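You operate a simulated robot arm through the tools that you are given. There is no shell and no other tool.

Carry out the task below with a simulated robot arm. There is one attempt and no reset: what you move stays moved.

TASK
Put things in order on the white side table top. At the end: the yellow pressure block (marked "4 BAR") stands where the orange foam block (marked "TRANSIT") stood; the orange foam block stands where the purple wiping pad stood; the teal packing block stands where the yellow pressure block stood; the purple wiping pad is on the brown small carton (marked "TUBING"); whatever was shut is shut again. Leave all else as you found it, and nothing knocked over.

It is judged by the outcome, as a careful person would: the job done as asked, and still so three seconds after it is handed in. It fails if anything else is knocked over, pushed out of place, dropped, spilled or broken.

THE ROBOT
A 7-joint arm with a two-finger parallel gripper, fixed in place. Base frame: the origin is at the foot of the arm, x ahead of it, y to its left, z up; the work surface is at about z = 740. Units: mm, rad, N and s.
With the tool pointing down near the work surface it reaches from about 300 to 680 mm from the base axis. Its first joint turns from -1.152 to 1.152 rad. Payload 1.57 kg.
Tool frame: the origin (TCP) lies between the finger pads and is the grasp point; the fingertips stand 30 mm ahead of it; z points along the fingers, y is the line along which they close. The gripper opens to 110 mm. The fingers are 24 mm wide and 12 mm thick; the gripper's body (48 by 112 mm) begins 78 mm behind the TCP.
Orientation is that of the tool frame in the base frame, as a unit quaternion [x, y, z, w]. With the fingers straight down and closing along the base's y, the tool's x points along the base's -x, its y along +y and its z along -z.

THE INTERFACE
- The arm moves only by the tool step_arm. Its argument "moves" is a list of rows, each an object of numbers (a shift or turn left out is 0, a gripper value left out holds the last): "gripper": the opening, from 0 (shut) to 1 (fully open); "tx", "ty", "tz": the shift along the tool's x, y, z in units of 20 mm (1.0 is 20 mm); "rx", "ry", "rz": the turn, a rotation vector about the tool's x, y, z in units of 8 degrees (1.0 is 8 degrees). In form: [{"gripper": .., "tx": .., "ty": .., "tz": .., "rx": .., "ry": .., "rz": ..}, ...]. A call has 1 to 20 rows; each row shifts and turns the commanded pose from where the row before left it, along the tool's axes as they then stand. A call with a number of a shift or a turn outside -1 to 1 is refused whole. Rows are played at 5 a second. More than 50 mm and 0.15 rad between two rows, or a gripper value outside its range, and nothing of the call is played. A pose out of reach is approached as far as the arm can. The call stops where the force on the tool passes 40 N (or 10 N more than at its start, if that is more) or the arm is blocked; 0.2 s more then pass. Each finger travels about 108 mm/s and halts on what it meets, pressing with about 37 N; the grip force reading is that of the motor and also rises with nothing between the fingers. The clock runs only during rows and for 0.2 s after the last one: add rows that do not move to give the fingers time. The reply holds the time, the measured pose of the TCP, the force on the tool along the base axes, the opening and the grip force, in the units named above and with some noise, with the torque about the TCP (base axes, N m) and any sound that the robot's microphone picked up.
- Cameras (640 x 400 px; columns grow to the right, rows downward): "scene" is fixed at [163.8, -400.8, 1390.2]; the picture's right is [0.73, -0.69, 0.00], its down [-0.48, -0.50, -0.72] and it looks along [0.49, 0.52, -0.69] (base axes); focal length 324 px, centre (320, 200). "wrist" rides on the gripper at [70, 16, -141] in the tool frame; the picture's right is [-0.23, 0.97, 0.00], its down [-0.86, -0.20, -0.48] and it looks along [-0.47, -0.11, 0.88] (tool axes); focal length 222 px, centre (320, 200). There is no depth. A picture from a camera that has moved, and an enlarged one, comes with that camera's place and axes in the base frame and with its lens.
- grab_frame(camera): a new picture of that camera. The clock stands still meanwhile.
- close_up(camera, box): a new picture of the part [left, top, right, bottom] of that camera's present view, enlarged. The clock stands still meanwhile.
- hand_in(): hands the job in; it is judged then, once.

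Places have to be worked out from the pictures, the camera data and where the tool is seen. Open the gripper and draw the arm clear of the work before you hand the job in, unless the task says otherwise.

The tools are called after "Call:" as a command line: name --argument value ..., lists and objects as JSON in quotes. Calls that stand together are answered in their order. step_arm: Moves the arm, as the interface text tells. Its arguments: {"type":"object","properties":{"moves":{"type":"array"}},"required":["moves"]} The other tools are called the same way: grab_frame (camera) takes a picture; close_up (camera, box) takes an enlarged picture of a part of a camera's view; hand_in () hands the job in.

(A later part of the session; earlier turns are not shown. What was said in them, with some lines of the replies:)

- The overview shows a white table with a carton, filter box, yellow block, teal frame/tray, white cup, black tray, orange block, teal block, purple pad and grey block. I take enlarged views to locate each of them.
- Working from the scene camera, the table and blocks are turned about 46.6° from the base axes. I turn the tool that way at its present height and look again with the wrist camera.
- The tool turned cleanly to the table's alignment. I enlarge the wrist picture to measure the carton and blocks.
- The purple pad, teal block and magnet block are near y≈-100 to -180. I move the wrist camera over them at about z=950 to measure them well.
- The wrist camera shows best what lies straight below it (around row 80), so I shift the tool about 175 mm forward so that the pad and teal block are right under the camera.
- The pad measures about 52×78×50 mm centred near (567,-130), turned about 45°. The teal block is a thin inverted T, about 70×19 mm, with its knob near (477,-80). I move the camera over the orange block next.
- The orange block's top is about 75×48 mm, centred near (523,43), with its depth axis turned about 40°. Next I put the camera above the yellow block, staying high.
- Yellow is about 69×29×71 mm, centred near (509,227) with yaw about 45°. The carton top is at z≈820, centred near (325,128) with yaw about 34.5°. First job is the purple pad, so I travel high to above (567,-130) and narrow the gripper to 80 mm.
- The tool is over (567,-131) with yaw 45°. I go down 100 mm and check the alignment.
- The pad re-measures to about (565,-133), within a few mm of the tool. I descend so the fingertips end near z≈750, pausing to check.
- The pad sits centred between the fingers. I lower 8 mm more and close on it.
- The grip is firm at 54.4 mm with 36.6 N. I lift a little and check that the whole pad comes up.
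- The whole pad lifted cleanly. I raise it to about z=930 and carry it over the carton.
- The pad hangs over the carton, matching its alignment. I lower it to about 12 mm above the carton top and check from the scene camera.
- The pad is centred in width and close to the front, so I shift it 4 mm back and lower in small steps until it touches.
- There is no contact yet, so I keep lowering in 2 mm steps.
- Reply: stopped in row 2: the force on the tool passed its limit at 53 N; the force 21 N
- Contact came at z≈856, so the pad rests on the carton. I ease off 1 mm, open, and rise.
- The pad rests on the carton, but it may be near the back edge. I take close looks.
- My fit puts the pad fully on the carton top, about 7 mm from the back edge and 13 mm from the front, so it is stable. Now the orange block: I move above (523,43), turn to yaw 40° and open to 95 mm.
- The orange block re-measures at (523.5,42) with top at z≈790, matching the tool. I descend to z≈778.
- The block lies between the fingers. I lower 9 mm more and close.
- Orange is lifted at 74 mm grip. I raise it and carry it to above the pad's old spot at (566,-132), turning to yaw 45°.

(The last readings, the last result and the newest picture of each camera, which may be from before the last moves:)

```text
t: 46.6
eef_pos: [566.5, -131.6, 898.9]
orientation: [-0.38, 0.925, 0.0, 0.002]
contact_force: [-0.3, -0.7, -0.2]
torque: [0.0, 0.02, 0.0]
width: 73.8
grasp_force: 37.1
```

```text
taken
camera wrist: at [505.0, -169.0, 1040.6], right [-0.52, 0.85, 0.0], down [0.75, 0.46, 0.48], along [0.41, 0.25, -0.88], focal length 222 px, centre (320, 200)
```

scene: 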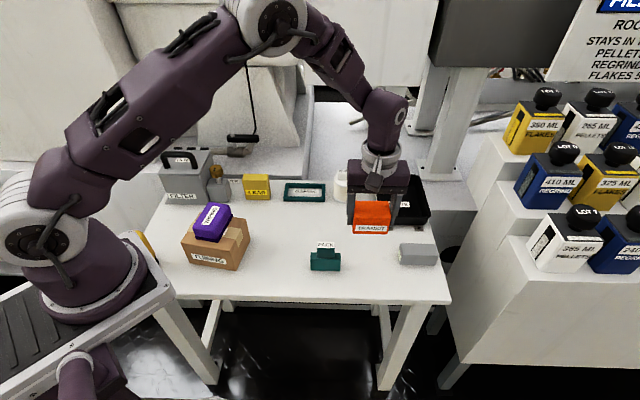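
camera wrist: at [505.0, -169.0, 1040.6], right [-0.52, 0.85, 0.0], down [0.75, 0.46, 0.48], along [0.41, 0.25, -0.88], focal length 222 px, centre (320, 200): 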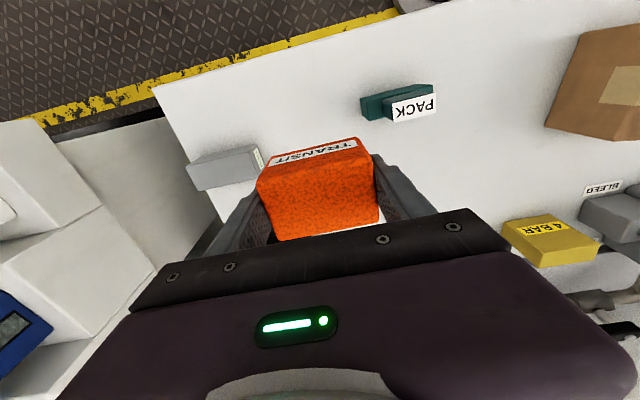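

Orange is over the spot with clear space to the teal block and magnet. I lower to about 10 mm above the table.

Call:
step_arm --moves '[{"tz": 1}, {"tz": 1}, {"tz": 1}, {"tz": 1}, {"tz": 1}, {"tz": 0.5}, {}, {}, {}]'

Call:
close_up --camera "scene" --box '[290, 160, 450, 290]'

```text
t: 48.6
eef_pos: [568.3, -132.3, 789.2]
orientation: [-0.38, 0.925, 0.0, 0.001]
contact_force: [0.2, 0.4, -0.7]
torque: [0.02, 0.02, 0.01]
width: 74.0
grasp_force: 37.2
```

```text
3.08 times, centred on (370, 225) of scene
camera zoom: at [163.8, -400.8, 1390.2], right [0.73, -0.69, 0.0], down [-0.48, -0.5, -0.72], along [0.49, 0.52, -0.69], focal length 996 px, centre (166, 123)
```

zoom: 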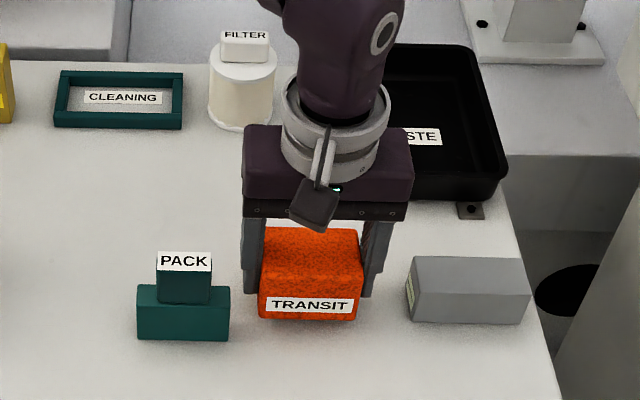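

Now I lower in small steps until it touches.

Call:
step_arm --moves '[{"tz": 0.2}, {"tz": 0.1}, {"tz": 0.1}, {}, {}]'

Call:
step_arm --moves '[{"tz": 0.08}, {}, {}]'

Call:
step_arm --moves '[{"tz": 0.06}, {}, {}]'

```text
t: 49.8
eef_pos: [566.3, -131.6, 781.8]
orientation: [-0.38, 0.925, 0.001, 0.001]
contact_force: [0.7, -0.3, -0.6]
torque: [-0.02, 0.0, -0.03]
width: 74.0
grasp_force: 36.8
```

```text
t: 50.6
eef_pos: [565.6, -134.2, 780.7]
orientation: [-0.381, 0.925, 0.001, 0.001]
contact_force: [-0.1, -0.2, 0.3]
torque: [-0.01, -0.01, -0.01]
width: 73.8
grasp_force: 37.4
```

```text
t: 51.4
eef_pos: [565.9, -133.2, 779.4]
orientation: [-0.381, 0.924, 0.0, 0.001]
contact_force: [-0.6, -0.2, 0.1]
torque: [0.01, 0.05, -0.03]
width: 73.9
grasp_force: 37.4
```

Still no load, so I continue in 1.2 mm steps.

Call:
step_arm --moves '[{"tz": 0.06}, {}, {}]'

Call:
step_arm --moves '[{"tz": 0.06}, {}, {}]'

```text
t: 52.2
eef_pos: [566.8, -131.8, 778.6]
orientation: [-0.381, 0.924, 0.0, 0.002]
contact_force: [-0.9, 1.0, 17.0]
torque: [0.2, 0.19, 0.03]
width: 73.8
grasp_force: 37.3
```

```text
t: 52.8
eef_pos: [567.5, -132.1, 778.6]
orientation: [-0.382, 0.924, 0.0, 0.001]
contact_force: [-5.4, 3.5, 12.3]
torque: [0.15, 0.23, 0.01]
width: 73.8
grasp_force: 37.0
stopped in row 2: the force on the tool passed its limit at 41 N (the readings are from after the stop); the commanded pose is now the measured one
```

Contact with the table is confirmed. I ease off, open to about 88 mm, and rise.

Call:
step_arm --moves '[{"tz": -0.04}, {}]'

Call:
step_arm --moves '[{"gripper": 0.74}, {"gripper": 0.8}, {}, {}]'

Call:
step_arm --moves '[{"tz": -0.5}, {"tz": -1}, {"tz": -1}, {"tz": -1}, {"tz": -1}, {"tz": -1}, {"tz": -1}, {"tz": -1}, {"tz": -1}, {}, {}]'

Call:
close_up --camera "scene" --box '[290, 160, 450, 290]'

Call:
grab_frame --camera "wrist"

```text
t: 53.4
eef_pos: [566.8, -131.5, 779.5]
orientation: [-0.381, 0.925, -0.001, 0.002]
contact_force: [0.0, -1.0, -0.1]
torque: [-0.02, -0.02, -0.01]
width: 73.9
grasp_force: 37.2
```

```text
t: 54.4
eef_pos: [566.8, -132.3, 780.0]
orientation: [-0.381, 0.925, -0.001, 0.002]
contact_force: [0.7, -0.8, -0.8]
torque: [0.0, -0.01, 0.0]
width: 88.2
grasp_force: 0.1
```

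```text
t: 56.8
eef_pos: [567.3, -133.3, 949.9]
orientation: [-0.382, 0.924, -0.001, 0.002]
contact_force: [-0.6, 0.6, -0.4]
torque: [0.02, 0.03, -0.06]
width: 88.1
grasp_force: 0.0
```

```text
3.08 times, centred on (370, 225) of scene
camera zoom: at [163.8, -400.8, 1390.2], right [0.73, -0.69, 0.0], down [-0.48, -0.5, -0.72], along [0.49, 0.52, -0.69], focal length 996 px, centre (166, 123)
```

zoom: 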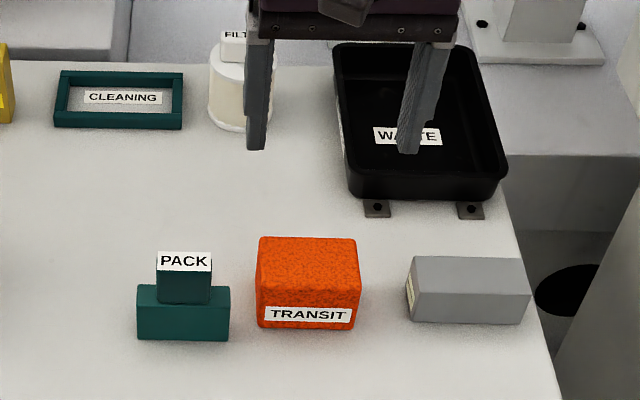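

```text
taken
camera wrist: at [505.8, -170.8, 1090.5], right [-0.52, 0.85, 0.0], down [0.75, 0.46, 0.48], along [0.41, 0.25, -0.88], focal length 222 px, centre (320, 200)
```

wrist: 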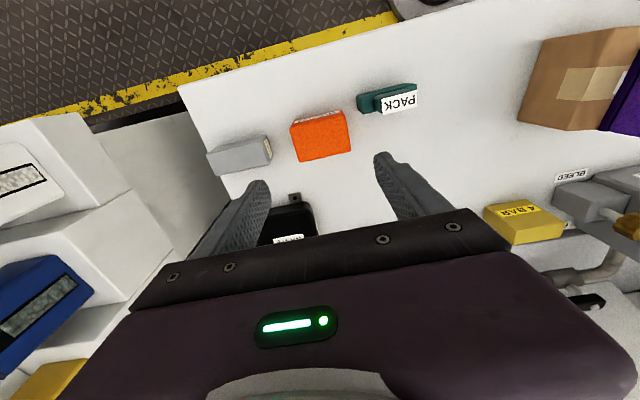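

Orange stands on the pad's old spot and the teal block is undisturbed. Now I move high over the yellow block at (509,227).

Call:
step_arm --moves '[{"tx": -0.71, "ty": 0.987, "gripper": 0.86}, {"tx": -0.71, "ty": 0.987}, {"tx": -0.71, "ty": 0.987}, {"tx": -0.71, "ty": 0.987}, {"tx": -0.71, "ty": 0.987}, {"tx": -0.71, "ty": 0.987}, {"tx": -0.71, "ty": 0.987}, {"tx": -0.71, "ty": 0.987}, {"tx": -0.71, "ty": 0.987}, {"tx": -0.71, "ty": 0.987}, {"tx": -0.71, "ty": 0.987}, {"tx": -0.71, "ty": 0.987}, {"tx": -0.71, "ty": 0.987}, {"tx": -0.71, "ty": 0.987}, {"tx": -0.71, "ty": 0.987}, {}, {}, {}]'

Call:
step_arm --moves '[{"tz": 1}, {"tz": 1}, {"tz": 1}, {}, {}, {}]'

Call:
grab_frame --camera "wrist"

Call:
close_up --camera "scene" --box '[150, 100, 330, 230]'

```text
t: 60.6
eef_pos: [505.8, 228.2, 949.6]
orientation: [-0.381, 0.924, 0.0, 0.002]
contact_force: [0.5, 0.8, 0.9]
torque: [0.02, 0.04, -0.02]
width: 94.6
grasp_force: 0.1
```

```text
t: 62.0
eef_pos: [509.4, 227.5, 889.1]
orientation: [-0.381, 0.925, 0.0, 0.002]
contact_force: [-0.6, 0.7, -0.2]
torque: [0.0, -0.01, 0.0]
width: 94.7
grasp_force: 0.0
```

```text
taken
camera wrist: at [447.1, 190.1, 1031.0], right [-0.52, 0.85, 0.0], down [0.75, 0.46, 0.48], along [0.41, 0.25, -0.88], focal length 222 px, centre (320, 200)
```

wrist: 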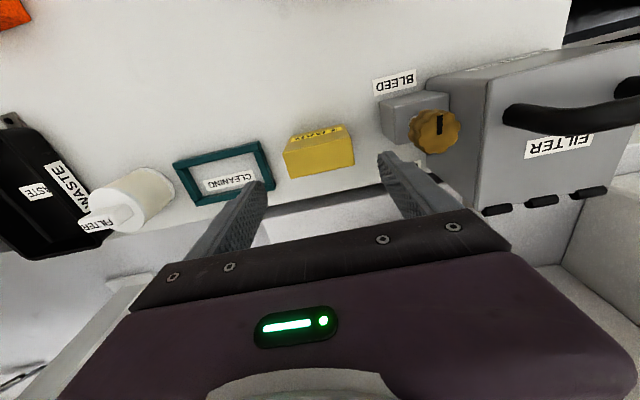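

```text
3.08 times, centred on (240, 165) of scene
camera zoom: at [163.8, -400.8, 1390.2], right [0.73, -0.69, 0.0], down [-0.48, -0.5, -0.72], along [0.49, 0.52, -0.69], focal length 996 px, centre (566, 308)
```

zoom: 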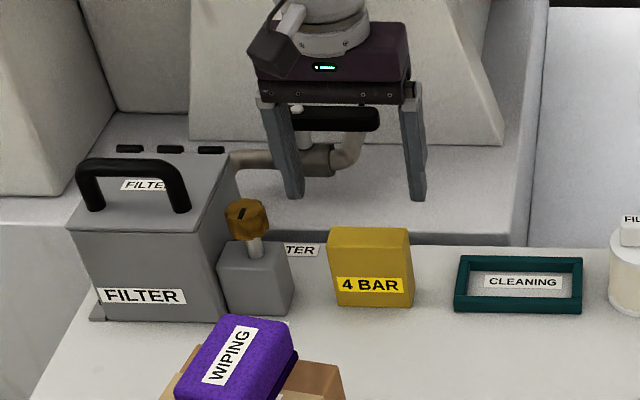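

The yellow block re-measures at the same place, and the fingers have about 13 mm clearance on each side plus the bleed body well beyond. I descend halfway and recheck.

Call:
step_arm --moves '[{"tz": 1}, {"tz": 1}, {"tz": 1}, {}, {}]'

Call:
close_up --camera "scene" --box '[150, 100, 330, 230]'

Call:
grab_frame --camera "wrist"

```text
t: 63.2
eef_pos: [509.4, 227.2, 830.7]
orientation: [-0.38, 0.925, 0.0, 0.003]
contact_force: [0.3, -0.2, -0.3]
torque: [0.0, 0.03, 0.02]
width: 94.5
grasp_force: 0.1
```

```text
3.08 times, centred on (240, 165) of scene
camera zoom: at [163.8, -400.8, 1390.2], right [0.73, -0.69, 0.0], down [-0.48, -0.5, -0.72], along [0.49, 0.52, -0.69], focal length 996 px, centre (566, 308)
```

zoom: 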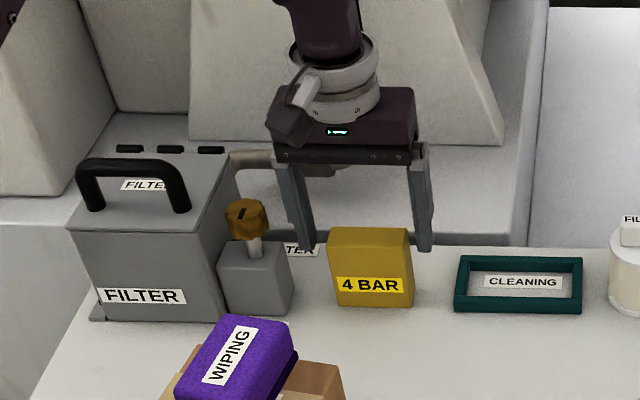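

```text
taken
camera wrist: at [447.3, 190.3, 973.1], right [-0.52, 0.85, 0.0], down [0.75, 0.46, 0.48], along [0.41, 0.25, -0.88], focal length 222 px, centre (320, 200)
```

wrist: 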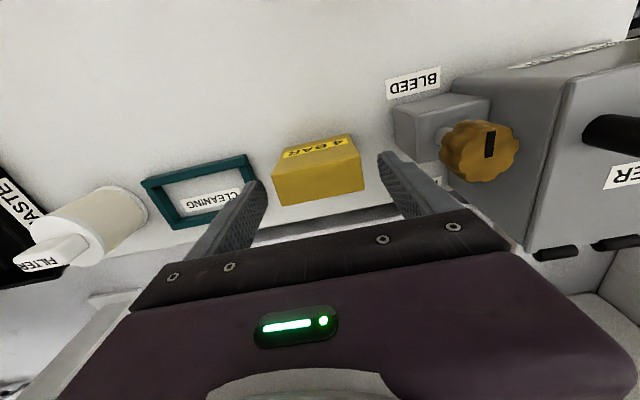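

Both fingers straddle the block with clear space to the bleed valve and the cleaning frame. I continue down to z≈785.

Call:
step_arm --moves '[{"tz": 1}, {"tz": 0.8}, {"tz": 0.4}, {}, {}, {}]'

Call:
close_up --camera "scene" --box '[150, 100, 330, 230]'

Call:
grab_frame --camera "wrist"

```text
t: 64.6
eef_pos: [507.0, 229.2, 785.6]
orientation: [-0.381, 0.925, 0.0, 0.002]
contact_force: [-0.5, -0.1, 0.6]
torque: [-0.03, 0.03, 0.02]
width: 94.8
grasp_force: 0.0
```

```text
3.08 times, centred on (240, 165) of scene
camera zoom: at [163.8, -400.8, 1390.2], right [0.73, -0.69, 0.0], down [-0.48, -0.5, -0.72], along [0.49, 0.52, -0.69], focal length 996 px, centre (566, 308)
```

zoom: 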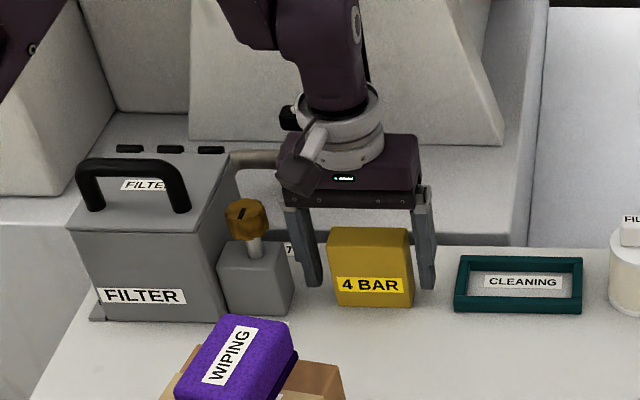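

```text
taken
camera wrist: at [446.1, 191.9, 927.3], right [-0.52, 0.85, 0.0], down [0.75, 0.46, 0.48], along [0.41, 0.25, -0.88], focal length 222 px, centre (320, 200)
```

wrist: 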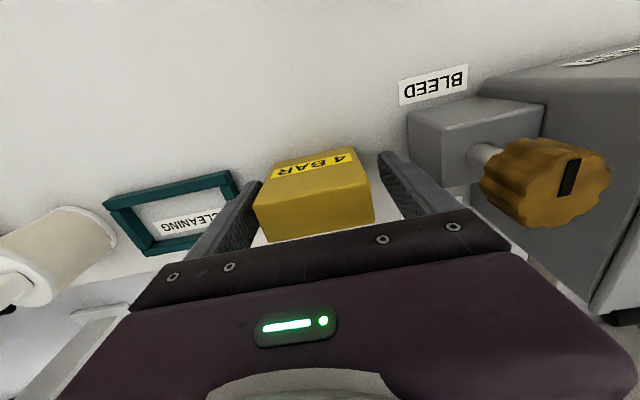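

The block is centred between the fingers, so I close on it, noting the pose for the later teal placement.

Call:
step_arm --moves '[{"gripper": 0.68}, {"gripper": 0.6}, {"gripper": 0.5}, {}, {}, {}]'

Call:
step_arm --moves '[{"tz": -0.25}, {"tz": -0.5}, {"tz": -0.5}, {"tz": -0.75}, {}, {}]'

Call:
close_up --camera "scene" --box '[150, 100, 330, 230]'

```text
t: 66.0
eef_pos: [507.4, 228.6, 786.0]
orientation: [-0.381, 0.925, 0.0, 0.002]
contact_force: [-0.7, 0.4, 1.5]
torque: [0.05, 0.02, -0.02]
width: 69.0
grasp_force: 36.7
```

```text
t: 67.4
eef_pos: [509.1, 228.8, 825.2]
orientation: [-0.381, 0.925, 0.0, 0.002]
contact_force: [-0.2, 0.5, -1.0]
torque: [-0.04, 0.05, 0.03]
width: 69.2
grasp_force: 37.5
```

```text
3.08 times, centred on (240, 165) of scene
camera zoom: at [163.8, -400.8, 1390.2], right [0.73, -0.69, 0.0], down [-0.48, -0.5, -0.72], along [0.49, 0.52, -0.69], focal length 996 px, centre (566, 308)
```

zoom: 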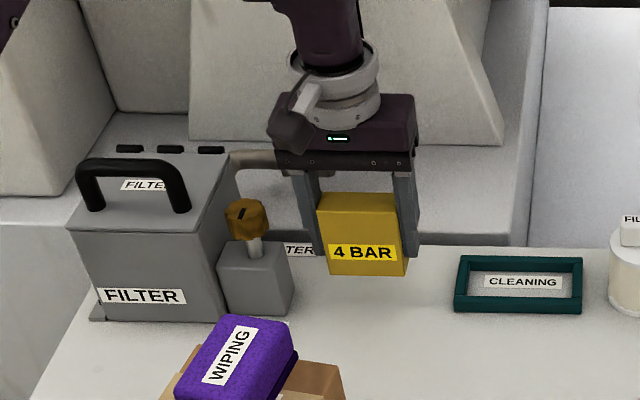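

Yellow is lifted cleanly at 69 mm. I raise it and carry it to above the orange block's old spot at (523.5,42.5), turning to yaw 40°.

Call:
step_arm --moves '[{"tz": -1}, {"tz": -1}, {"tz": -1}, {"tz": -1}, {"tx": 0.754, "ty": -0.89}, {"tx": 0.754, "ty": -0.89}, {"tx": 0.754, "ty": -0.89}, {"tx": 0.754, "ty": -0.89}, {"tx": 0.754, "ty": -0.89}, {"tx": 0.754, "ty": -0.89}, {"tx": 0.754, "ty": -0.89}, {"tx": 0.754, "ty": -0.89}, {"rz": 0.56}, {}, {}, {}]'

Call:
grab_frame --camera "scene"

Call:
grab_frame --camera "wrist"

```text
t: 70.8
eef_pos: [524.2, 41.8, 903.3]
orientation: [-0.344, 0.939, 0.0, 0.002]
contact_force: [1.3, -0.1, -0.7]
torque: [0.0, 0.0, -0.04]
width: 69.0
grasp_force: 37.1
```

```text
taken
```

scene: 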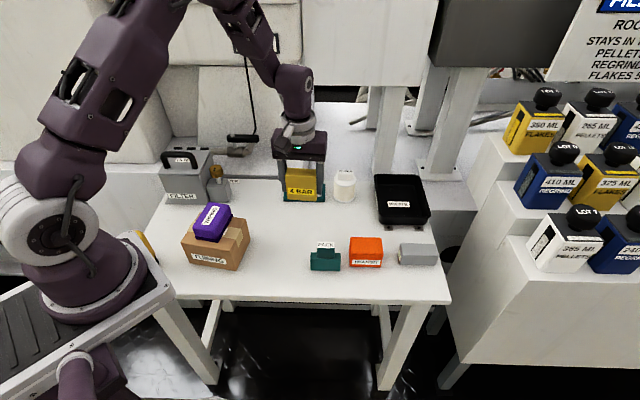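

```text
taken
camera wrist: at [460.0, 8.7, 1045.5], right [-0.46, 0.89, 0.0], down [0.78, 0.4, 0.48], along [0.43, 0.22, -0.88], focal length 222 px, centre (320, 200)
```

wrist: 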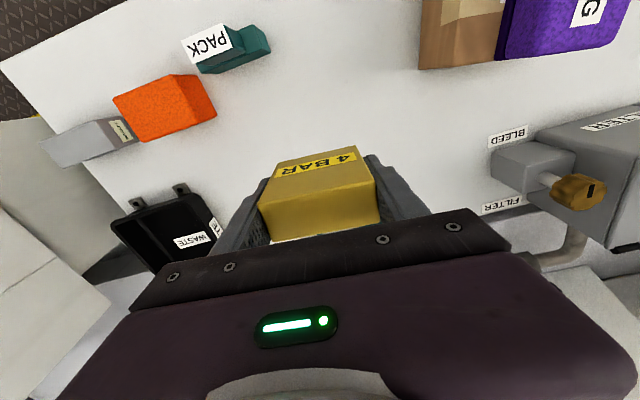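

Yellow is over the spot. I lower to about 12 mm above the table, then finish in small steps.

Call:
step_arm --moves '[{"tz": 1}, {"tz": 1}, {"tz": 1}, {"tz": 1}, {"tz": 1}, {"tz": 0.3}, {}, {}, {}]'

Call:
step_arm --moves '[{"tz": 0.15}, {"tz": 0.1}, {"tz": 0.1}, {}, {}]'

Call:
close_up --camera "scene" --box '[230, 140, 390, 270]'

```text
t: 72.8
eef_pos: [524.2, 39.2, 797.8]
orientation: [-0.344, 0.939, 0.0, 0.002]
contact_force: [-0.5, 0.3, -0.5]
torque: [0.05, -0.02, 0.01]
width: 69.0
grasp_force: 36.9
```

```text
t: 74.0
eef_pos: [524.1, 39.4, 792.6]
orientation: [-0.344, 0.939, 0.0, 0.002]
contact_force: [0.0, -0.8, -0.2]
torque: [0.01, -0.02, 0.0]
width: 68.9
grasp_force: 36.5
```

```text
3.08 times, centred on (310, 205) of scene
camera zoom: at [163.8, -400.8, 1390.2], right [0.73, -0.69, 0.0], down [-0.48, -0.5, -0.72], along [0.49, 0.52, -0.69], focal length 996 px, centre (351, 185)
```

zoom: 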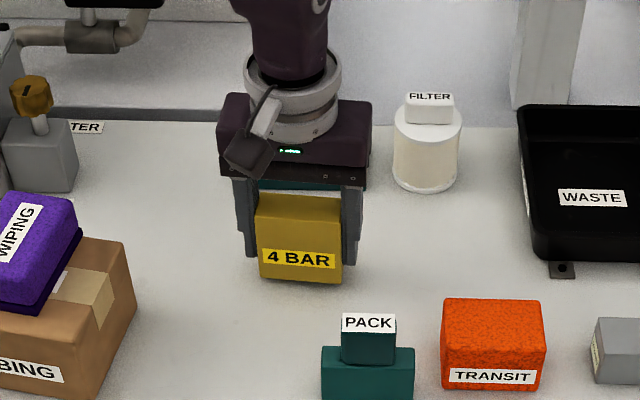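

It is a few mm above the table, and about 2 mm short in y. I correct that while lowering.

Call:
step_arm --moves '[{"tz": 0.1, "ty": 0.08, "tx": -0.05}, {}, {}]'

Call:
step_arm --moves '[{"tz": 0.08}, {}, {}]'

Call:
step_arm --moves '[{"tz": 0.06}, {}, {}]'

```text
t: 74.8
eef_pos: [524.2, 41.9, 789.4]
orientation: [-0.344, 0.939, 0.0, 0.002]
contact_force: [-0.8, -0.5, -1.1]
torque: [-0.03, 0.05, 0.01]
width: 69.0
grasp_force: 36.9
```

```text
t: 75.6
eef_pos: [524.1, 41.5, 788.2]
orientation: [-0.344, 0.939, 0.0, 0.002]
contact_force: [-0.5, -0.2, -0.6]
torque: [0.0, -0.03, 0.01]
width: 69.0
grasp_force: 37.0
```

```text
t: 76.4
eef_pos: [524.4, 42.5, 787.5]
orientation: [-0.344, 0.939, 0.0, 0.001]
contact_force: [-0.5, -0.6, -1.3]
torque: [0.0, 0.0, 0.01]
width: 69.2
grasp_force: 36.6
```

No load yet, so I keep lowering gently.

Call:
step_arm --moves '[{"tz": 0.06}, {}, {}]'

Call:
step_arm --moves '[{"tz": 0.06}, {}, {}]'

```text
t: 77.2
eef_pos: [523.6, 42.1, 787.9]
orientation: [-0.344, 0.939, -0.001, 0.002]
contact_force: [0.0, 0.1, -0.2]
torque: [0.01, 0.04, 0.01]
width: 69.2
grasp_force: 36.9
```

```text
t: 78.0
eef_pos: [523.6, 42.8, 785.2]
orientation: [-0.344, 0.939, 0.0, 0.002]
contact_force: [-0.5, 0.0, 1.0]
torque: [0.05, 0.04, 0.01]
width: 69.0
grasp_force: 37.4
```

Call:
step_arm --moves '[{"tz": 0.04}, {}, {}]'

```text
t: 78.8
eef_pos: [524.2, 41.9, 785.2]
orientation: [-0.345, 0.939, -0.001, 0.002]
contact_force: [-1.0, -1.3, 16.9]
torque: [0.12, 0.28, 0.01]
width: 69.3
grasp_force: 36.8
```

The table now carries the block, with 17 N on the tool. I ease off slightly, open, and rise.

Call:
step_arm --moves '[{"tz": -0.04}, {}, {}]'

Call:
step_arm --moves '[{"gripper": 0.7}, {"gripper": 0.8}, {}, {}]'

Call:
step_arm --moves '[{"tz": -0.5}, {"tz": -1}, {"tz": -1}, {"tz": -1}, {"tz": -1}, {"tz": -1}, {"tz": -1}, {"tz": -1}, {}, {}]'

Call:
grab_frame --camera "wrist"

Call:
close_up --camera "scene" --box '[230, 140, 390, 270]'

```text
t: 79.6
eef_pos: [523.1, 42.1, 785.7]
orientation: [-0.344, 0.939, 0.0, 0.002]
contact_force: [0.5, -0.2, -0.2]
torque: [0.0, 0.01, 0.0]
width: 69.1
grasp_force: 36.8
```

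```text
t: 80.6
eef_pos: [524.8, 42.6, 787.2]
orientation: [-0.344, 0.939, 0.0, 0.003]
contact_force: [0.7, 0.4, 0.4]
torque: [-0.04, 0.0, -0.03]
width: 88.2
grasp_force: 0.0
```

```text
t: 82.8
eef_pos: [521.7, 44.4, 937.9]
orientation: [-0.344, 0.939, -0.001, 0.002]
contact_force: [0.1, -0.5, 1.0]
torque: [-0.01, 0.02, -0.02]
width: 88.0
grasp_force: 0.1
```

```text
taken
camera wrist: at [457.9, 11.1, 1079.2], right [-0.46, 0.89, 0.0], down [0.78, 0.4, 0.48], along [0.43, 0.22, -0.88], focal length 222 px, centre (320, 200)
```

wrist: 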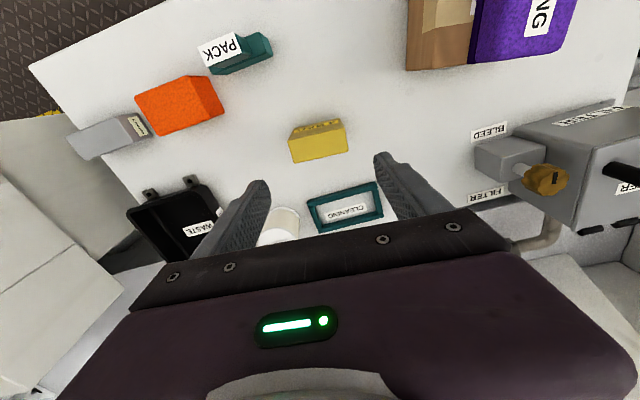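

```text
3.08 times, centred on (310, 205) of scene
camera zoom: at [163.8, -400.8, 1390.2], right [0.73, -0.69, 0.0], down [-0.48, -0.5, -0.72], along [0.49, 0.52, -0.69], focal length 996 px, centre (351, 185)
```

zoom: 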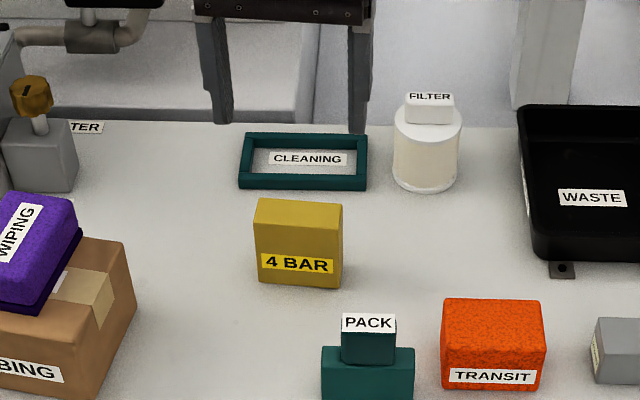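

Yellow stands where the orange was. Last is the teal block: I move high over (478,-83) with yaw 45° and re-measure it.

Call:
step_arm --moves '[{"tx": 0.968, "ty": -0.556}, {"tx": 0.968, "ty": -0.556}, {"tx": 0.968, "ty": -0.556}, {"tx": 0.968, "ty": -0.556}, {"tx": 0.968, "ty": -0.556}, {"tx": 0.968, "ty": -0.556}, {"rz": -0.58, "gripper": 0.62}, {}, {}, {}]'

Call:
grab_frame --camera "wrist"

Call:
close_up --camera "wrist" --box '[240, 60, 400, 200]'

Call:
close_up --camera "scene" --box '[280, 190, 400, 290]'

```text
t: 85.0
eef_pos: [478.3, -83.5, 934.3]
orientation: [-0.382, 0.924, -0.002, 0.003]
contact_force: [-0.9, -0.5, 0.7]
torque: [0.0, -0.01, -0.02]
width: 68.2
grasp_force: 0.1
```

```text
taken
camera wrist: at [416.6, -121.1, 1076.9], right [-0.53, 0.85, 0.0], down [0.74, 0.46, 0.48], along [0.41, 0.25, -0.88], focal length 222 px, centre (320, 200)
```

wrist: 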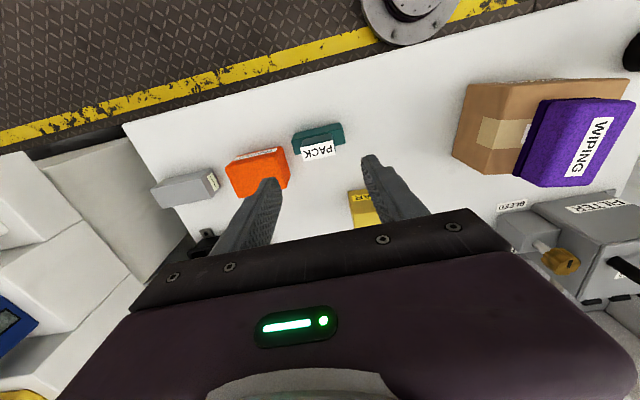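

```text
2.86 times, centred on (320, 130) of wrist
camera zoom: at [416.6, -121.1, 1076.9], right [-0.53, 0.85, 0.0], down [0.74, 0.46, 0.48], along [0.41, 0.25, -0.88], focal length 635 px, centre (320, 400)
```

zoom: 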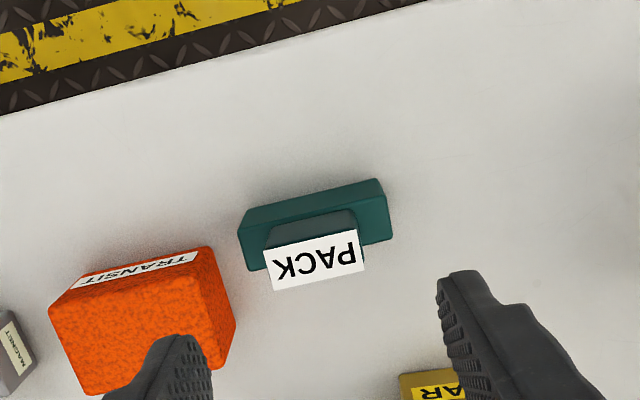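

```text
4.00 times, centred on (340, 240) of scene
camera zoom: at [163.8, -400.8, 1390.2], right [0.73, -0.69, 0.0], down [-0.48, -0.5, -0.72], along [0.49, 0.52, -0.69], focal length 1296 px, centre (240, 40)
```

zoom: 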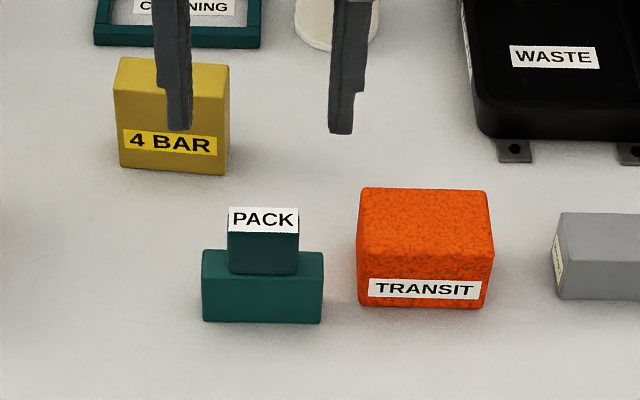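

I need the teal block's depth more exactly, so I enlarge further.

Call:
close_up --camera "scene" --box '[305, 235, 345, 275]'

Call:
close_up --camera "wrist" --box '[285, 115, 350, 165]'

```text
10.00 times, centred on (325, 255) of scene
camera zoom: at [163.8, -400.8, 1390.2], right [0.73, -0.69, 0.0], down [-0.48, -0.5, -0.72], along [0.49, 0.52, -0.69], focal length 3239 px, centre (270, -350)
```

zoom: 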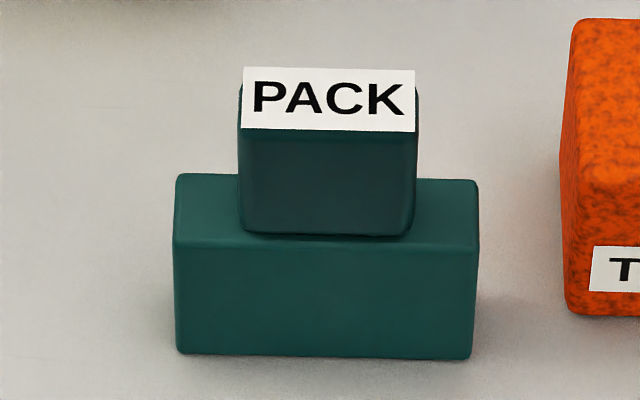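

```text
8.00 times, centred on (318, 140) of wrist
camera zoom: at [416.6, -121.1, 1076.9], right [-0.53, 0.85, 0.0], down [0.74, 0.46, 0.48], along [0.41, 0.25, -0.88], focal length 1777 px, centre (340, 680)
```

zoom: 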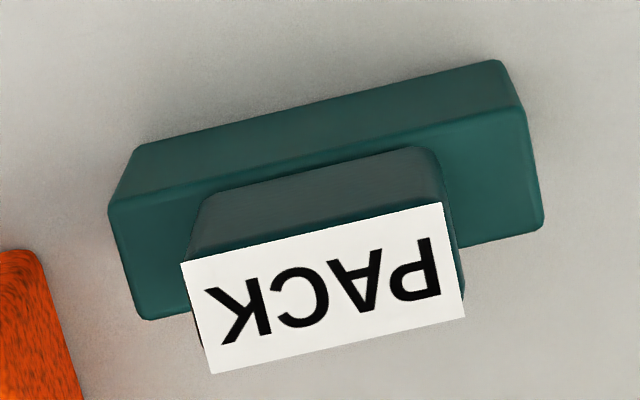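

Combining views, the teal block centres at (480.7,-84), with its base top at z≈780 and its knob top at z≈822 and 42 mm wide. I descend to just above the knob.

Call:
step_arm --moves '[{"tx": -0.07, "ty": -0.1}, {"tz": 1}, {"tz": 1}, {"tz": 1}, {"tz": 0.7}, {}, {}, {}]'

Call:
close_up --camera "scene" --box '[280, 190, 400, 290]'

Call:
grab_frame --camera "wrist"

```text
t: 86.8
eef_pos: [478.6, -82.8, 862.3]
orientation: [-0.381, 0.924, 0.0, 0.002]
contact_force: [0.4, -1.0, 0.1]
torque: [-0.01, 0.01, -0.01]
width: 68.4
grasp_force: 0.1
```

```text
4.00 times, centred on (340, 240) of scene
camera zoom: at [163.8, -400.8, 1390.2], right [0.73, -0.69, 0.0], down [-0.48, -0.5, -0.72], along [0.49, 0.52, -0.69], focal length 1296 px, centre (240, 40)
```

zoom: 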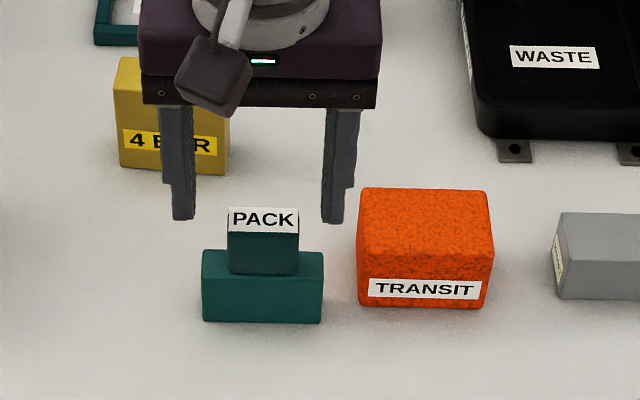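

```text
taken
camera wrist: at [417.3, -119.8, 1003.2], right [-0.53, 0.85, 0.0], down [0.74, 0.46, 0.48], along [0.41, 0.25, -0.88], focal length 222 px, centre (320, 200)
```

wrist: 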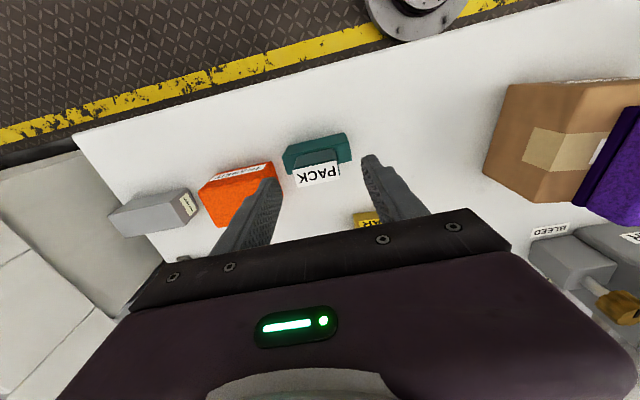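

The knob centre re-measures at (482,-83). I nudge 2 mm and descend to z≈817 so the tips stay just above the base shoulders.

Call:
step_arm --moves '[{"tx": -0.08, "ty": -0.1}, {"tz": 1}, {"tz": 0.8}, {"tz": 0.3}, {}, {}, {}]'

Call:
close_up --camera "scene" --box '[290, 210, 360, 280]'

Call:
close_up --camera "wrist" --box '[220, 100, 420, 240]'

```text
t: 88.4
eef_pos: [483.0, -83.7, 818.5]
orientation: [-0.381, 0.924, 0.0, 0.002]
contact_force: [0.3, -0.8, 0.0]
torque: [-0.03, 0.0, 0.0]
width: 68.1
grasp_force: 0.1
```

```text
5.71 times, centred on (325, 245) of scene
camera zoom: at [163.8, -400.8, 1390.2], right [0.73, -0.69, 0.0], down [-0.48, -0.5, -0.72], along [0.49, 0.52, -0.69], focal length 1851 px, centre (291, -57)
```

zoom: 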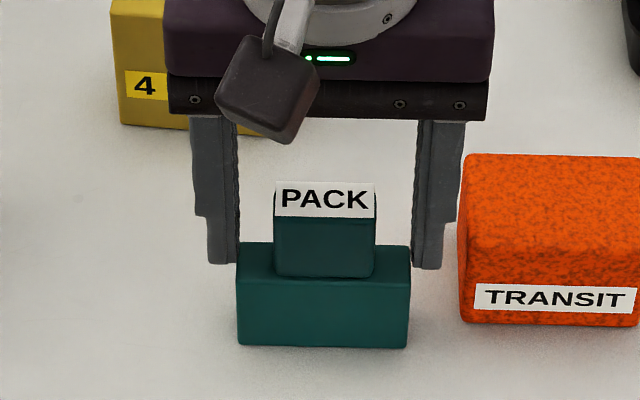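

```text
2.86 times, centred on (320, 170) of wrist
camera zoom: at [421.4, -120.6, 960.4], right [-0.53, 0.85, 0.0], down [0.74, 0.46, 0.48], along [0.41, 0.25, -0.88], focal length 635 px, centre (320, 286)
```

zoom: 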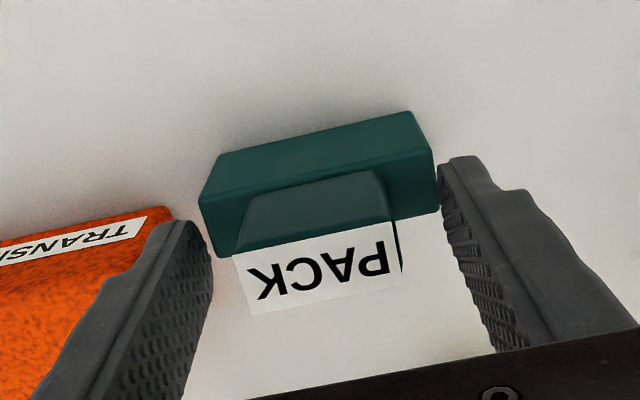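

The tips are about 8 mm above the base shoulders and straddle the knob. I lower 2 mm and close on it, then lift gently.

Call:
step_arm --moves '[{"tz": 0.1}, {"gripper": 0.45}, {"gripper": 0.38}, {"gripper": 0.3}, {"gripper": 0.25}, {}, {}, {}]'

Call:
close_up --camera "scene" --box '[290, 210, 360, 280]'

```text
t: 90.2
eef_pos: [483.9, -84.1, 816.1]
orientation: [-0.382, 0.924, 0.0, 0.002]
contact_force: [-0.3, -0.9, 1.1]
torque: [0.04, 0.13, 0.04]
width: 39.8
grasp_force: 36.8
```

```text
5.71 times, centred on (325, 245) of scene
camera zoom: at [163.8, -400.8, 1390.2], right [0.73, -0.69, 0.0], down [-0.48, -0.5, -0.72], along [0.49, 0.52, -0.69], focal length 1851 px, centre (291, -57)
```

zoom: 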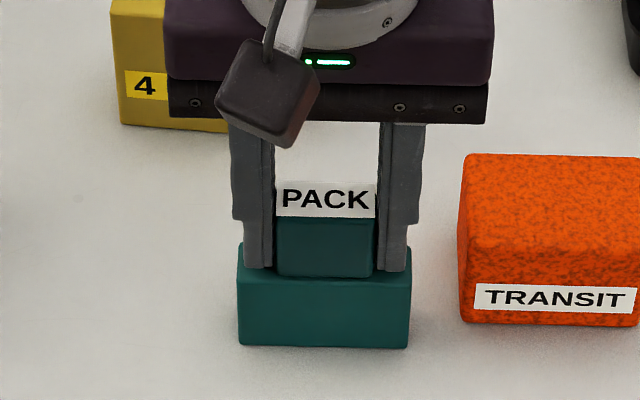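

Call:
step_arm --moves '[{"tz": -0.25}, {"tz": -0.5}, {"tz": -0.5}, {"tz": -0.75}, {}, {}]'

Call:
close_up --camera "scene" --box '[280, 180, 380, 280]'

```text
t: 91.6
eef_pos: [482.9, -85.5, 857.4]
orientation: [-0.382, 0.924, 0.001, 0.002]
contact_force: [0.2, 0.5, -1.8]
torque: [0.01, -0.01, -0.01]
width: 39.7
grasp_force: 36.8
```

```text
4.00 times, centred on (330, 230) of scene
camera zoom: at [163.9, -400.9, 1390.2], right [0.73, -0.69, 0.0], down [-0.48, -0.5, -0.72], along [0.49, 0.52, -0.69], focal length 1296 px, centre (280, 80)
```

zoom: 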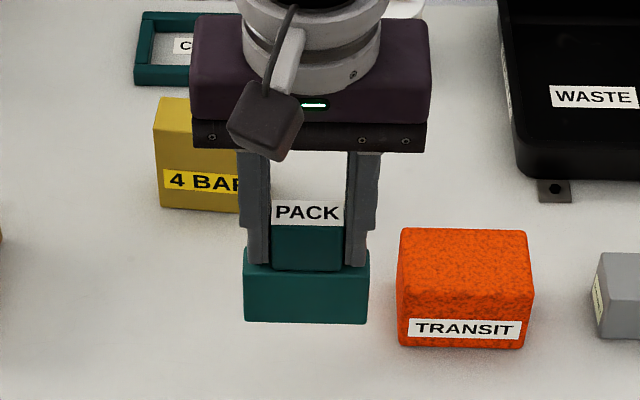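

The teal block lifted upright. I raise it well clear and carry it to above the yellow block's old spot at (509,228).

Call:
step_arm --moves '[{"tz": -1}, {"tz": -1}, {"tz": -1}, {"tz": -1}, {"tz": -0.7}, {}, {"tx": -0.924, "ty": 0.78}, {"tx": -0.924, "ty": 0.78}, {"tx": -0.924, "ty": 0.78}, {"tx": -0.924, "ty": 0.78}, {"tx": -0.924, "ty": 0.78}, {"tx": -0.924, "ty": 0.78}, {"tx": -0.924, "ty": 0.78}, {"tx": -0.924, "ty": 0.78}, {"tx": -0.924, "ty": 0.78}, {"tx": -0.924, "ty": 0.78}, {"tx": -0.924, "ty": 0.78}, {"tx": -0.924, "ty": 0.78}, {"tx": -0.924, "ty": 0.78}, {}]'

Call:
step_arm --moves '[{}, {}]'

Call:
grab_frame --camera "scene"

Call:
grab_frame --camera "wrist"

```text
t: 95.8
eef_pos: [510.0, 228.0, 950.9]
orientation: [-0.382, 0.924, 0.0, 0.001]
contact_force: [0.6, -1.2, -1.5]
torque: [-0.01, 0.01, 0.01]
width: 39.9
grasp_force: 36.9
```

```text
t: 96.4
eef_pos: [511.4, 228.3, 950.6]
orientation: [-0.382, 0.924, 0.0, 0.002]
contact_force: [-0.7, 0.1, -2.4]
torque: [-0.03, -0.03, 0.02]
width: 39.6
grasp_force: 37.3
```

```text
taken
```

scene: 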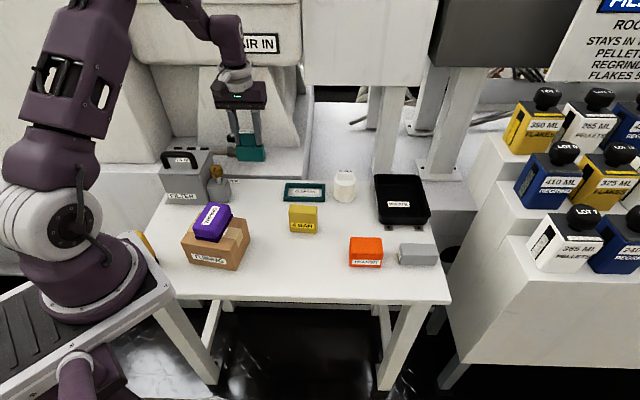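

```text
taken
camera wrist: at [448.9, 190.3, 1093.5], right [-0.53, 0.85, 0.0], down [0.74, 0.46, 0.48], along [0.41, 0.25, -0.88], focal length 222 px, centre (320, 200)
```

wrist: 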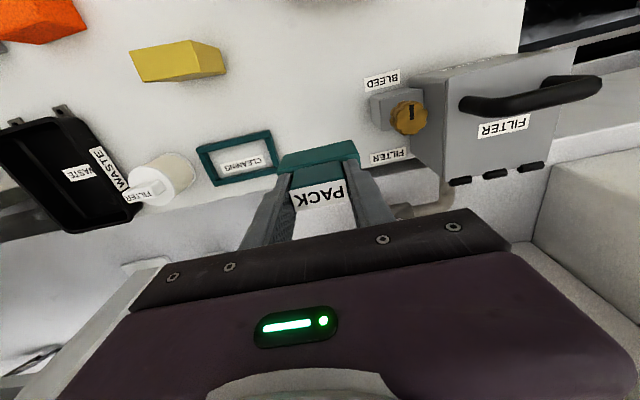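

The teal block hangs over the vacated spot. I lower to about 12 mm above the table and check the clearances.

Call:
step_arm --moves '[{"tz": 1}, {"tz": 1}, {"tz": 1}, {"tz": 1}, {"tz": 1}, {"tz": 1}, {}, {}, {}]'

Call:
close_up --camera "scene" --box '[150, 100, 330, 230]'

Call:
grab_frame --camera "wrist"

```text
t: 98.4
eef_pos: [510.2, 230.3, 830.6]
orientation: [-0.382, 0.924, 0.0, 0.002]
contact_force: [0.3, -0.2, -1.8]
torque: [-0.01, 0.03, 0.02]
width: 39.7
grasp_force: 37.0
```

```text
3.08 times, centred on (240, 165) of scene
camera zoom: at [163.9, -400.8, 1390.2], right [0.73, -0.69, 0.0], down [-0.48, -0.5, -0.72], along [0.49, 0.52, -0.69], focal length 996 px, centre (566, 308)
```

zoom: 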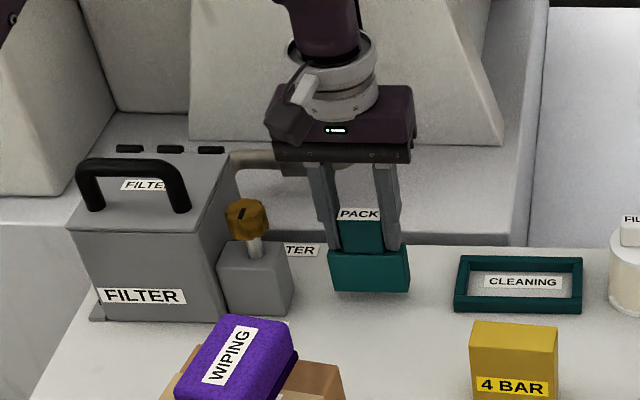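

```text
taken
camera wrist: at [447.8, 192.8, 973.2], right [-0.53, 0.85, 0.0], down [0.74, 0.46, 0.48], along [0.41, 0.25, -0.88], focal length 222 px, centre (320, 200)
```

wrist: 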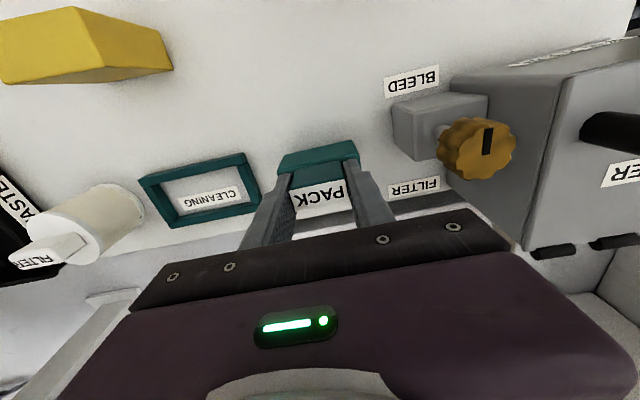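

I check the sideways position more finely before setting it down.

Call:
close_up --camera "scene" --box '[140, 140, 300, 240]'

```text
4.00 times, centred on (220, 190) of scene
camera zoom: at [163.9, -400.8, 1390.2], right [0.73, -0.69, 0.0], down [-0.48, -0.5, -0.72], along [0.49, 0.52, -0.69], focal length 1296 px, centre (720, 240)
```

zoom: 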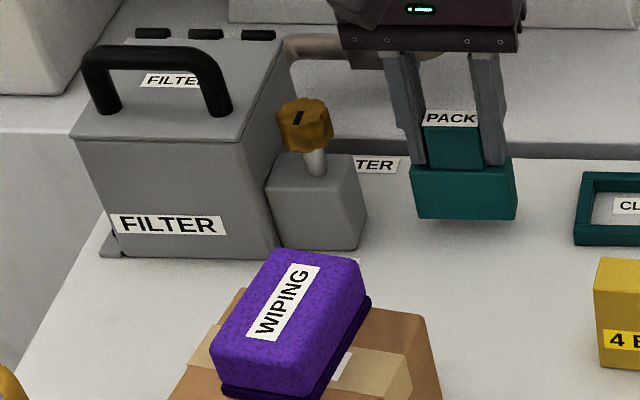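

The teal block sits about 3 mm too far toward the bleed valve, so I correct that by 2.5 mm and lower in small steps.

Call:
step_arm --moves '[{"tx": 0.05, "ty": -0.12}, {"tz": 0.25}, {"tz": 0.15}, {"tz": 0.1}, {}, {}]'

Call:
step_arm --moves '[{"tz": 0.06}, {}, {}]'

Call:
step_arm --moves '[{"tz": 0.06}, {}, {}]'

```text
t: 99.8
eef_pos: [510.3, 225.6, 820.1]
orientation: [-0.382, 0.924, 0.0, 0.002]
contact_force: [0.0, 0.5, -2.6]
torque: [0.0, 0.0, -0.01]
width: 39.6
grasp_force: 37.2
```

```text
t: 100.6
eef_pos: [511.3, 227.2, 819.9]
orientation: [-0.382, 0.924, 0.0, 0.002]
contact_force: [-0.3, 0.1, -1.6]
torque: [-0.03, 0.02, -0.02]
width: 40.0
grasp_force: 36.8
```

```text
t: 101.4
eef_pos: [512.2, 226.1, 819.1]
orientation: [-0.381, 0.925, 0.001, 0.002]
contact_force: [0.5, 0.3, -2.5]
torque: [-0.03, 0.0, 0.01]
width: 39.7
grasp_force: 37.5
```

No contact yet, so I keep lowering.

Call:
step_arm --moves '[{"tz": 0.06}, {}, {}]'

Call:
step_arm --moves '[{"tz": 0.05}, {}, {}]'

```text
t: 102.2
eef_pos: [510.0, 225.5, 817.3]
orientation: [-0.381, 0.924, 0.0, 0.002]
contact_force: [0.3, 0.3, -2.9]
torque: [0.04, 0.04, -0.01]
width: 39.6
grasp_force: 37.3
```

```text
t: 103.0
eef_pos: [510.8, 226.3, 816.8]
orientation: [-0.382, 0.924, -0.001, 0.001]
contact_force: [-2.7, -1.3, 7.6]
torque: [0.15, 0.52, 0.1]
width: 39.8
grasp_force: 37.1
```

The table is touched at about 10 N load. I open gently and rise straight up.

Call:
step_arm --moves '[{"gripper": 0.42}, {"gripper": 0.5}, {"gripper": 0.6}, {}, {}]'

Call:
step_arm --moves '[{"tz": -0.3}, {"tz": -0.7}, {"tz": -1}, {"tz": -1}, {"tz": -1}, {"tz": -1}, {"tz": -1}, {}, {}]'

Call:
close_up --camera "scene" --box '[140, 140, 300, 240]'

Call:
grab_frame --camera "wrist"

```text
t: 104.2
eef_pos: [512.1, 227.7, 816.9]
orientation: [-0.382, 0.924, -0.001, 0.002]
contact_force: [-1.0, -1.0, 0.4]
torque: [0.0, -0.04, 0.01]
width: 65.8
grasp_force: 0.1
```

```text
t: 106.2
eef_pos: [510.7, 226.5, 938.6]
orientation: [-0.382, 0.924, 0.0, 0.002]
contact_force: [0.1, 0.7, 1.1]
torque: [0.03, -0.02, -0.02]
width: 66.1
grasp_force: 0.2
```

```text
4.00 times, centred on (220, 190) of scene
camera zoom: at [163.8, -400.8, 1390.2], right [0.73, -0.69, 0.0], down [-0.48, -0.5, -0.72], along [0.49, 0.52, -0.69], focal length 1296 px, centre (720, 240)
```

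zoom: 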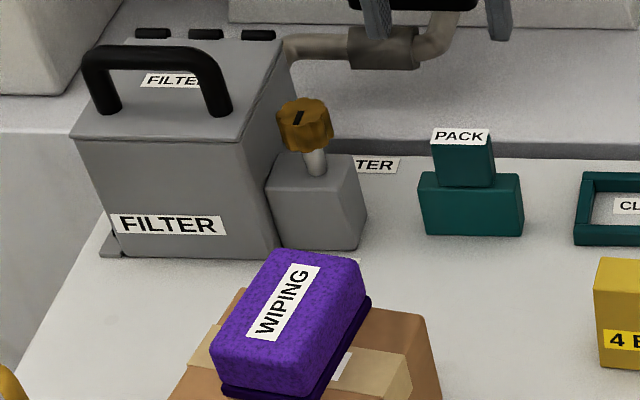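

```text
taken
camera wrist: at [448.5, 188.4, 1079.9], right [-0.53, 0.85, 0.0], down [0.74, 0.46, 0.48], along [0.41, 0.25, -0.88], focal length 222 px, centre (320, 200)
```

wrist: 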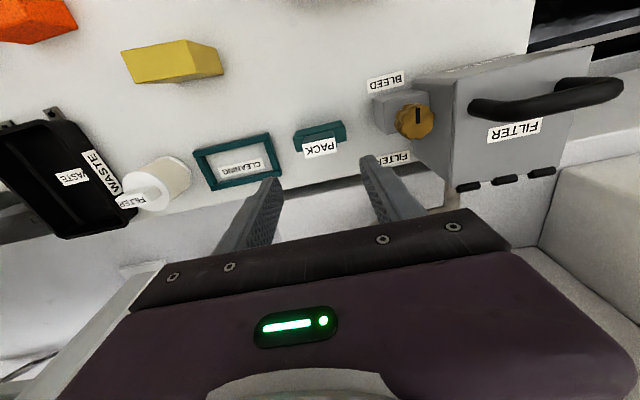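

The teal block stands upright on the yellow's old spot, within a few mm. I raise the arm, open the gripper fully and draw it back toward its starting pose, then check everything.

Call:
step_arm --moves '[{"tz": -1}, {"tz": -1}, {"tz": -1}, {"tz": -1, "gripper": 1}, {"tx": 0.93, "ty": 0.2}, {"tx": 0.93, "ty": 0.2}, {"tx": 0.93, "ty": 0.2}, {"tx": 0.93, "ty": 0.2}, {"tx": 0.93, "ty": 0.2}, {"tx": 0.93, "ty": 0.2}, {"tx": 0.93, "ty": 0.2}, {"tx": 0.93, "ty": 0.2}, {}, {}, {}]'

Call:
grab_frame --camera "scene"

Call:
close_up --camera "scene" --box '[140, 150, 300, 280]'

Call:
close_up --camera "scene" --box '[280, 160, 450, 290]'

Call:
grab_frame --camera "wrist"

```text
t: 109.4
eef_pos: [383.0, 143.5, 1015.9]
orientation: [-0.381, 0.925, 0.0, 0.002]
contact_force: [-0.8, -0.2, 0.7]
torque: [-0.02, -0.02, 0.01]
width: 110.1
grasp_force: 0.1
```

```text
taken
```

scene: 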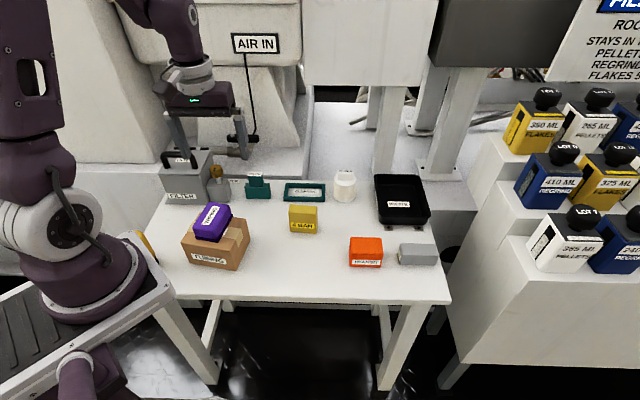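

```text
3.08 times, centred on (220, 215) of scene
camera zoom: at [163.8, -400.8, 1390.2], right [0.73, -0.69, 0.0], down [-0.48, -0.5, -0.72], along [0.49, 0.52, -0.69], focal length 996 px, centre (628, 154)
```

zoom: 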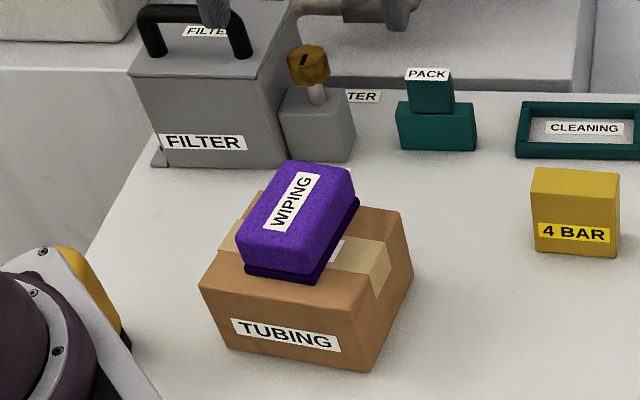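

```text
3.08 times, centred on (365, 225) of scene
camera zoom: at [163.8, -400.8, 1390.2], right [0.73, -0.69, 0.0], down [-0.48, -0.5, -0.72], along [0.49, 0.52, -0.69], focal length 996 px, centre (182, 123)
```

zoom: 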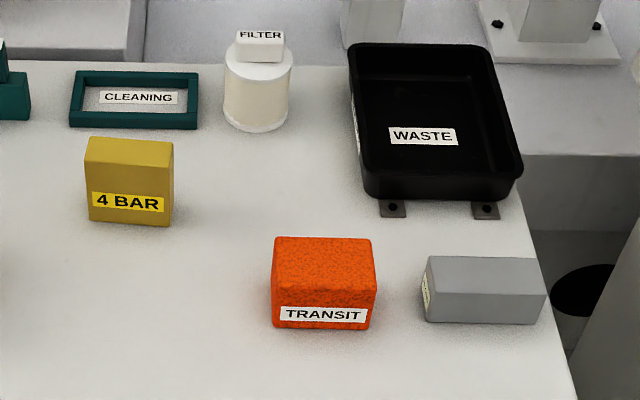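

```text
taken
camera wrist: at [321.9, 106.4, 1158.6], right [-0.53, 0.85, 0.0], down [0.74, 0.46, 0.48], along [0.41, 0.25, -0.88], focal length 222 px, centre (320, 200)
```

wrist: 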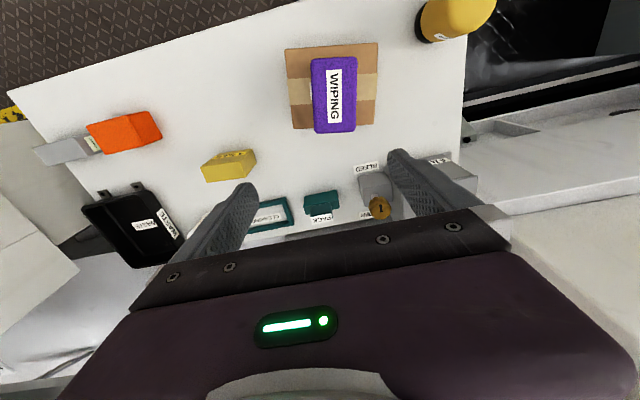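

All four items are in place: teal where yellow was, yellow where orange was, orange where the pad was, and the pad on the TUBING carton. Nothing else has moved, nothing was opened along the way, and the gripper is open and clear, so I hand in.

Call:
hand_in

```text
The job is handed in.
```

I moved all four items as asked and handed the job in. I don't have the judge's verdict, but the last pictures before hand-in showed everything upright.

| Item | Where it is now | Placement |
|---|---|---|
| Yellow pressure block ("4 BAR") | Where the orange foam block stood | Within a few mm, at the orange block's angle |
| Orange foam block ("TRANSIT") | Where the purple pad stood | Within a few mm, at the pad's angle |
| Teal packing block | Where the yellow block stood | Within a few mm, at the yellow block's angle |
| Purple wiping pad | On the brown carton ("TUBING") | Fully on top, but about 7 mm from the back edge and 13 mm from the front |

- **Shut things:** I opened nothing along the way, so nothing needed shutting again.
- **Everything else:** In the pictures the other items look where they were. The carton's position matched its first picture to within about a pixel after the pad was set on it.
- **Set-down force:** Pressing the pad down briefly loaded the carton to 53 N, and the orange block's set-down reached 41 N. Both went over the 40 N stop limit, so the arm halted itself. I eased off before letting go, and saw no shift or damage.
- **The arm:** It finished near its starting position, with the gripper open and clear of the table.
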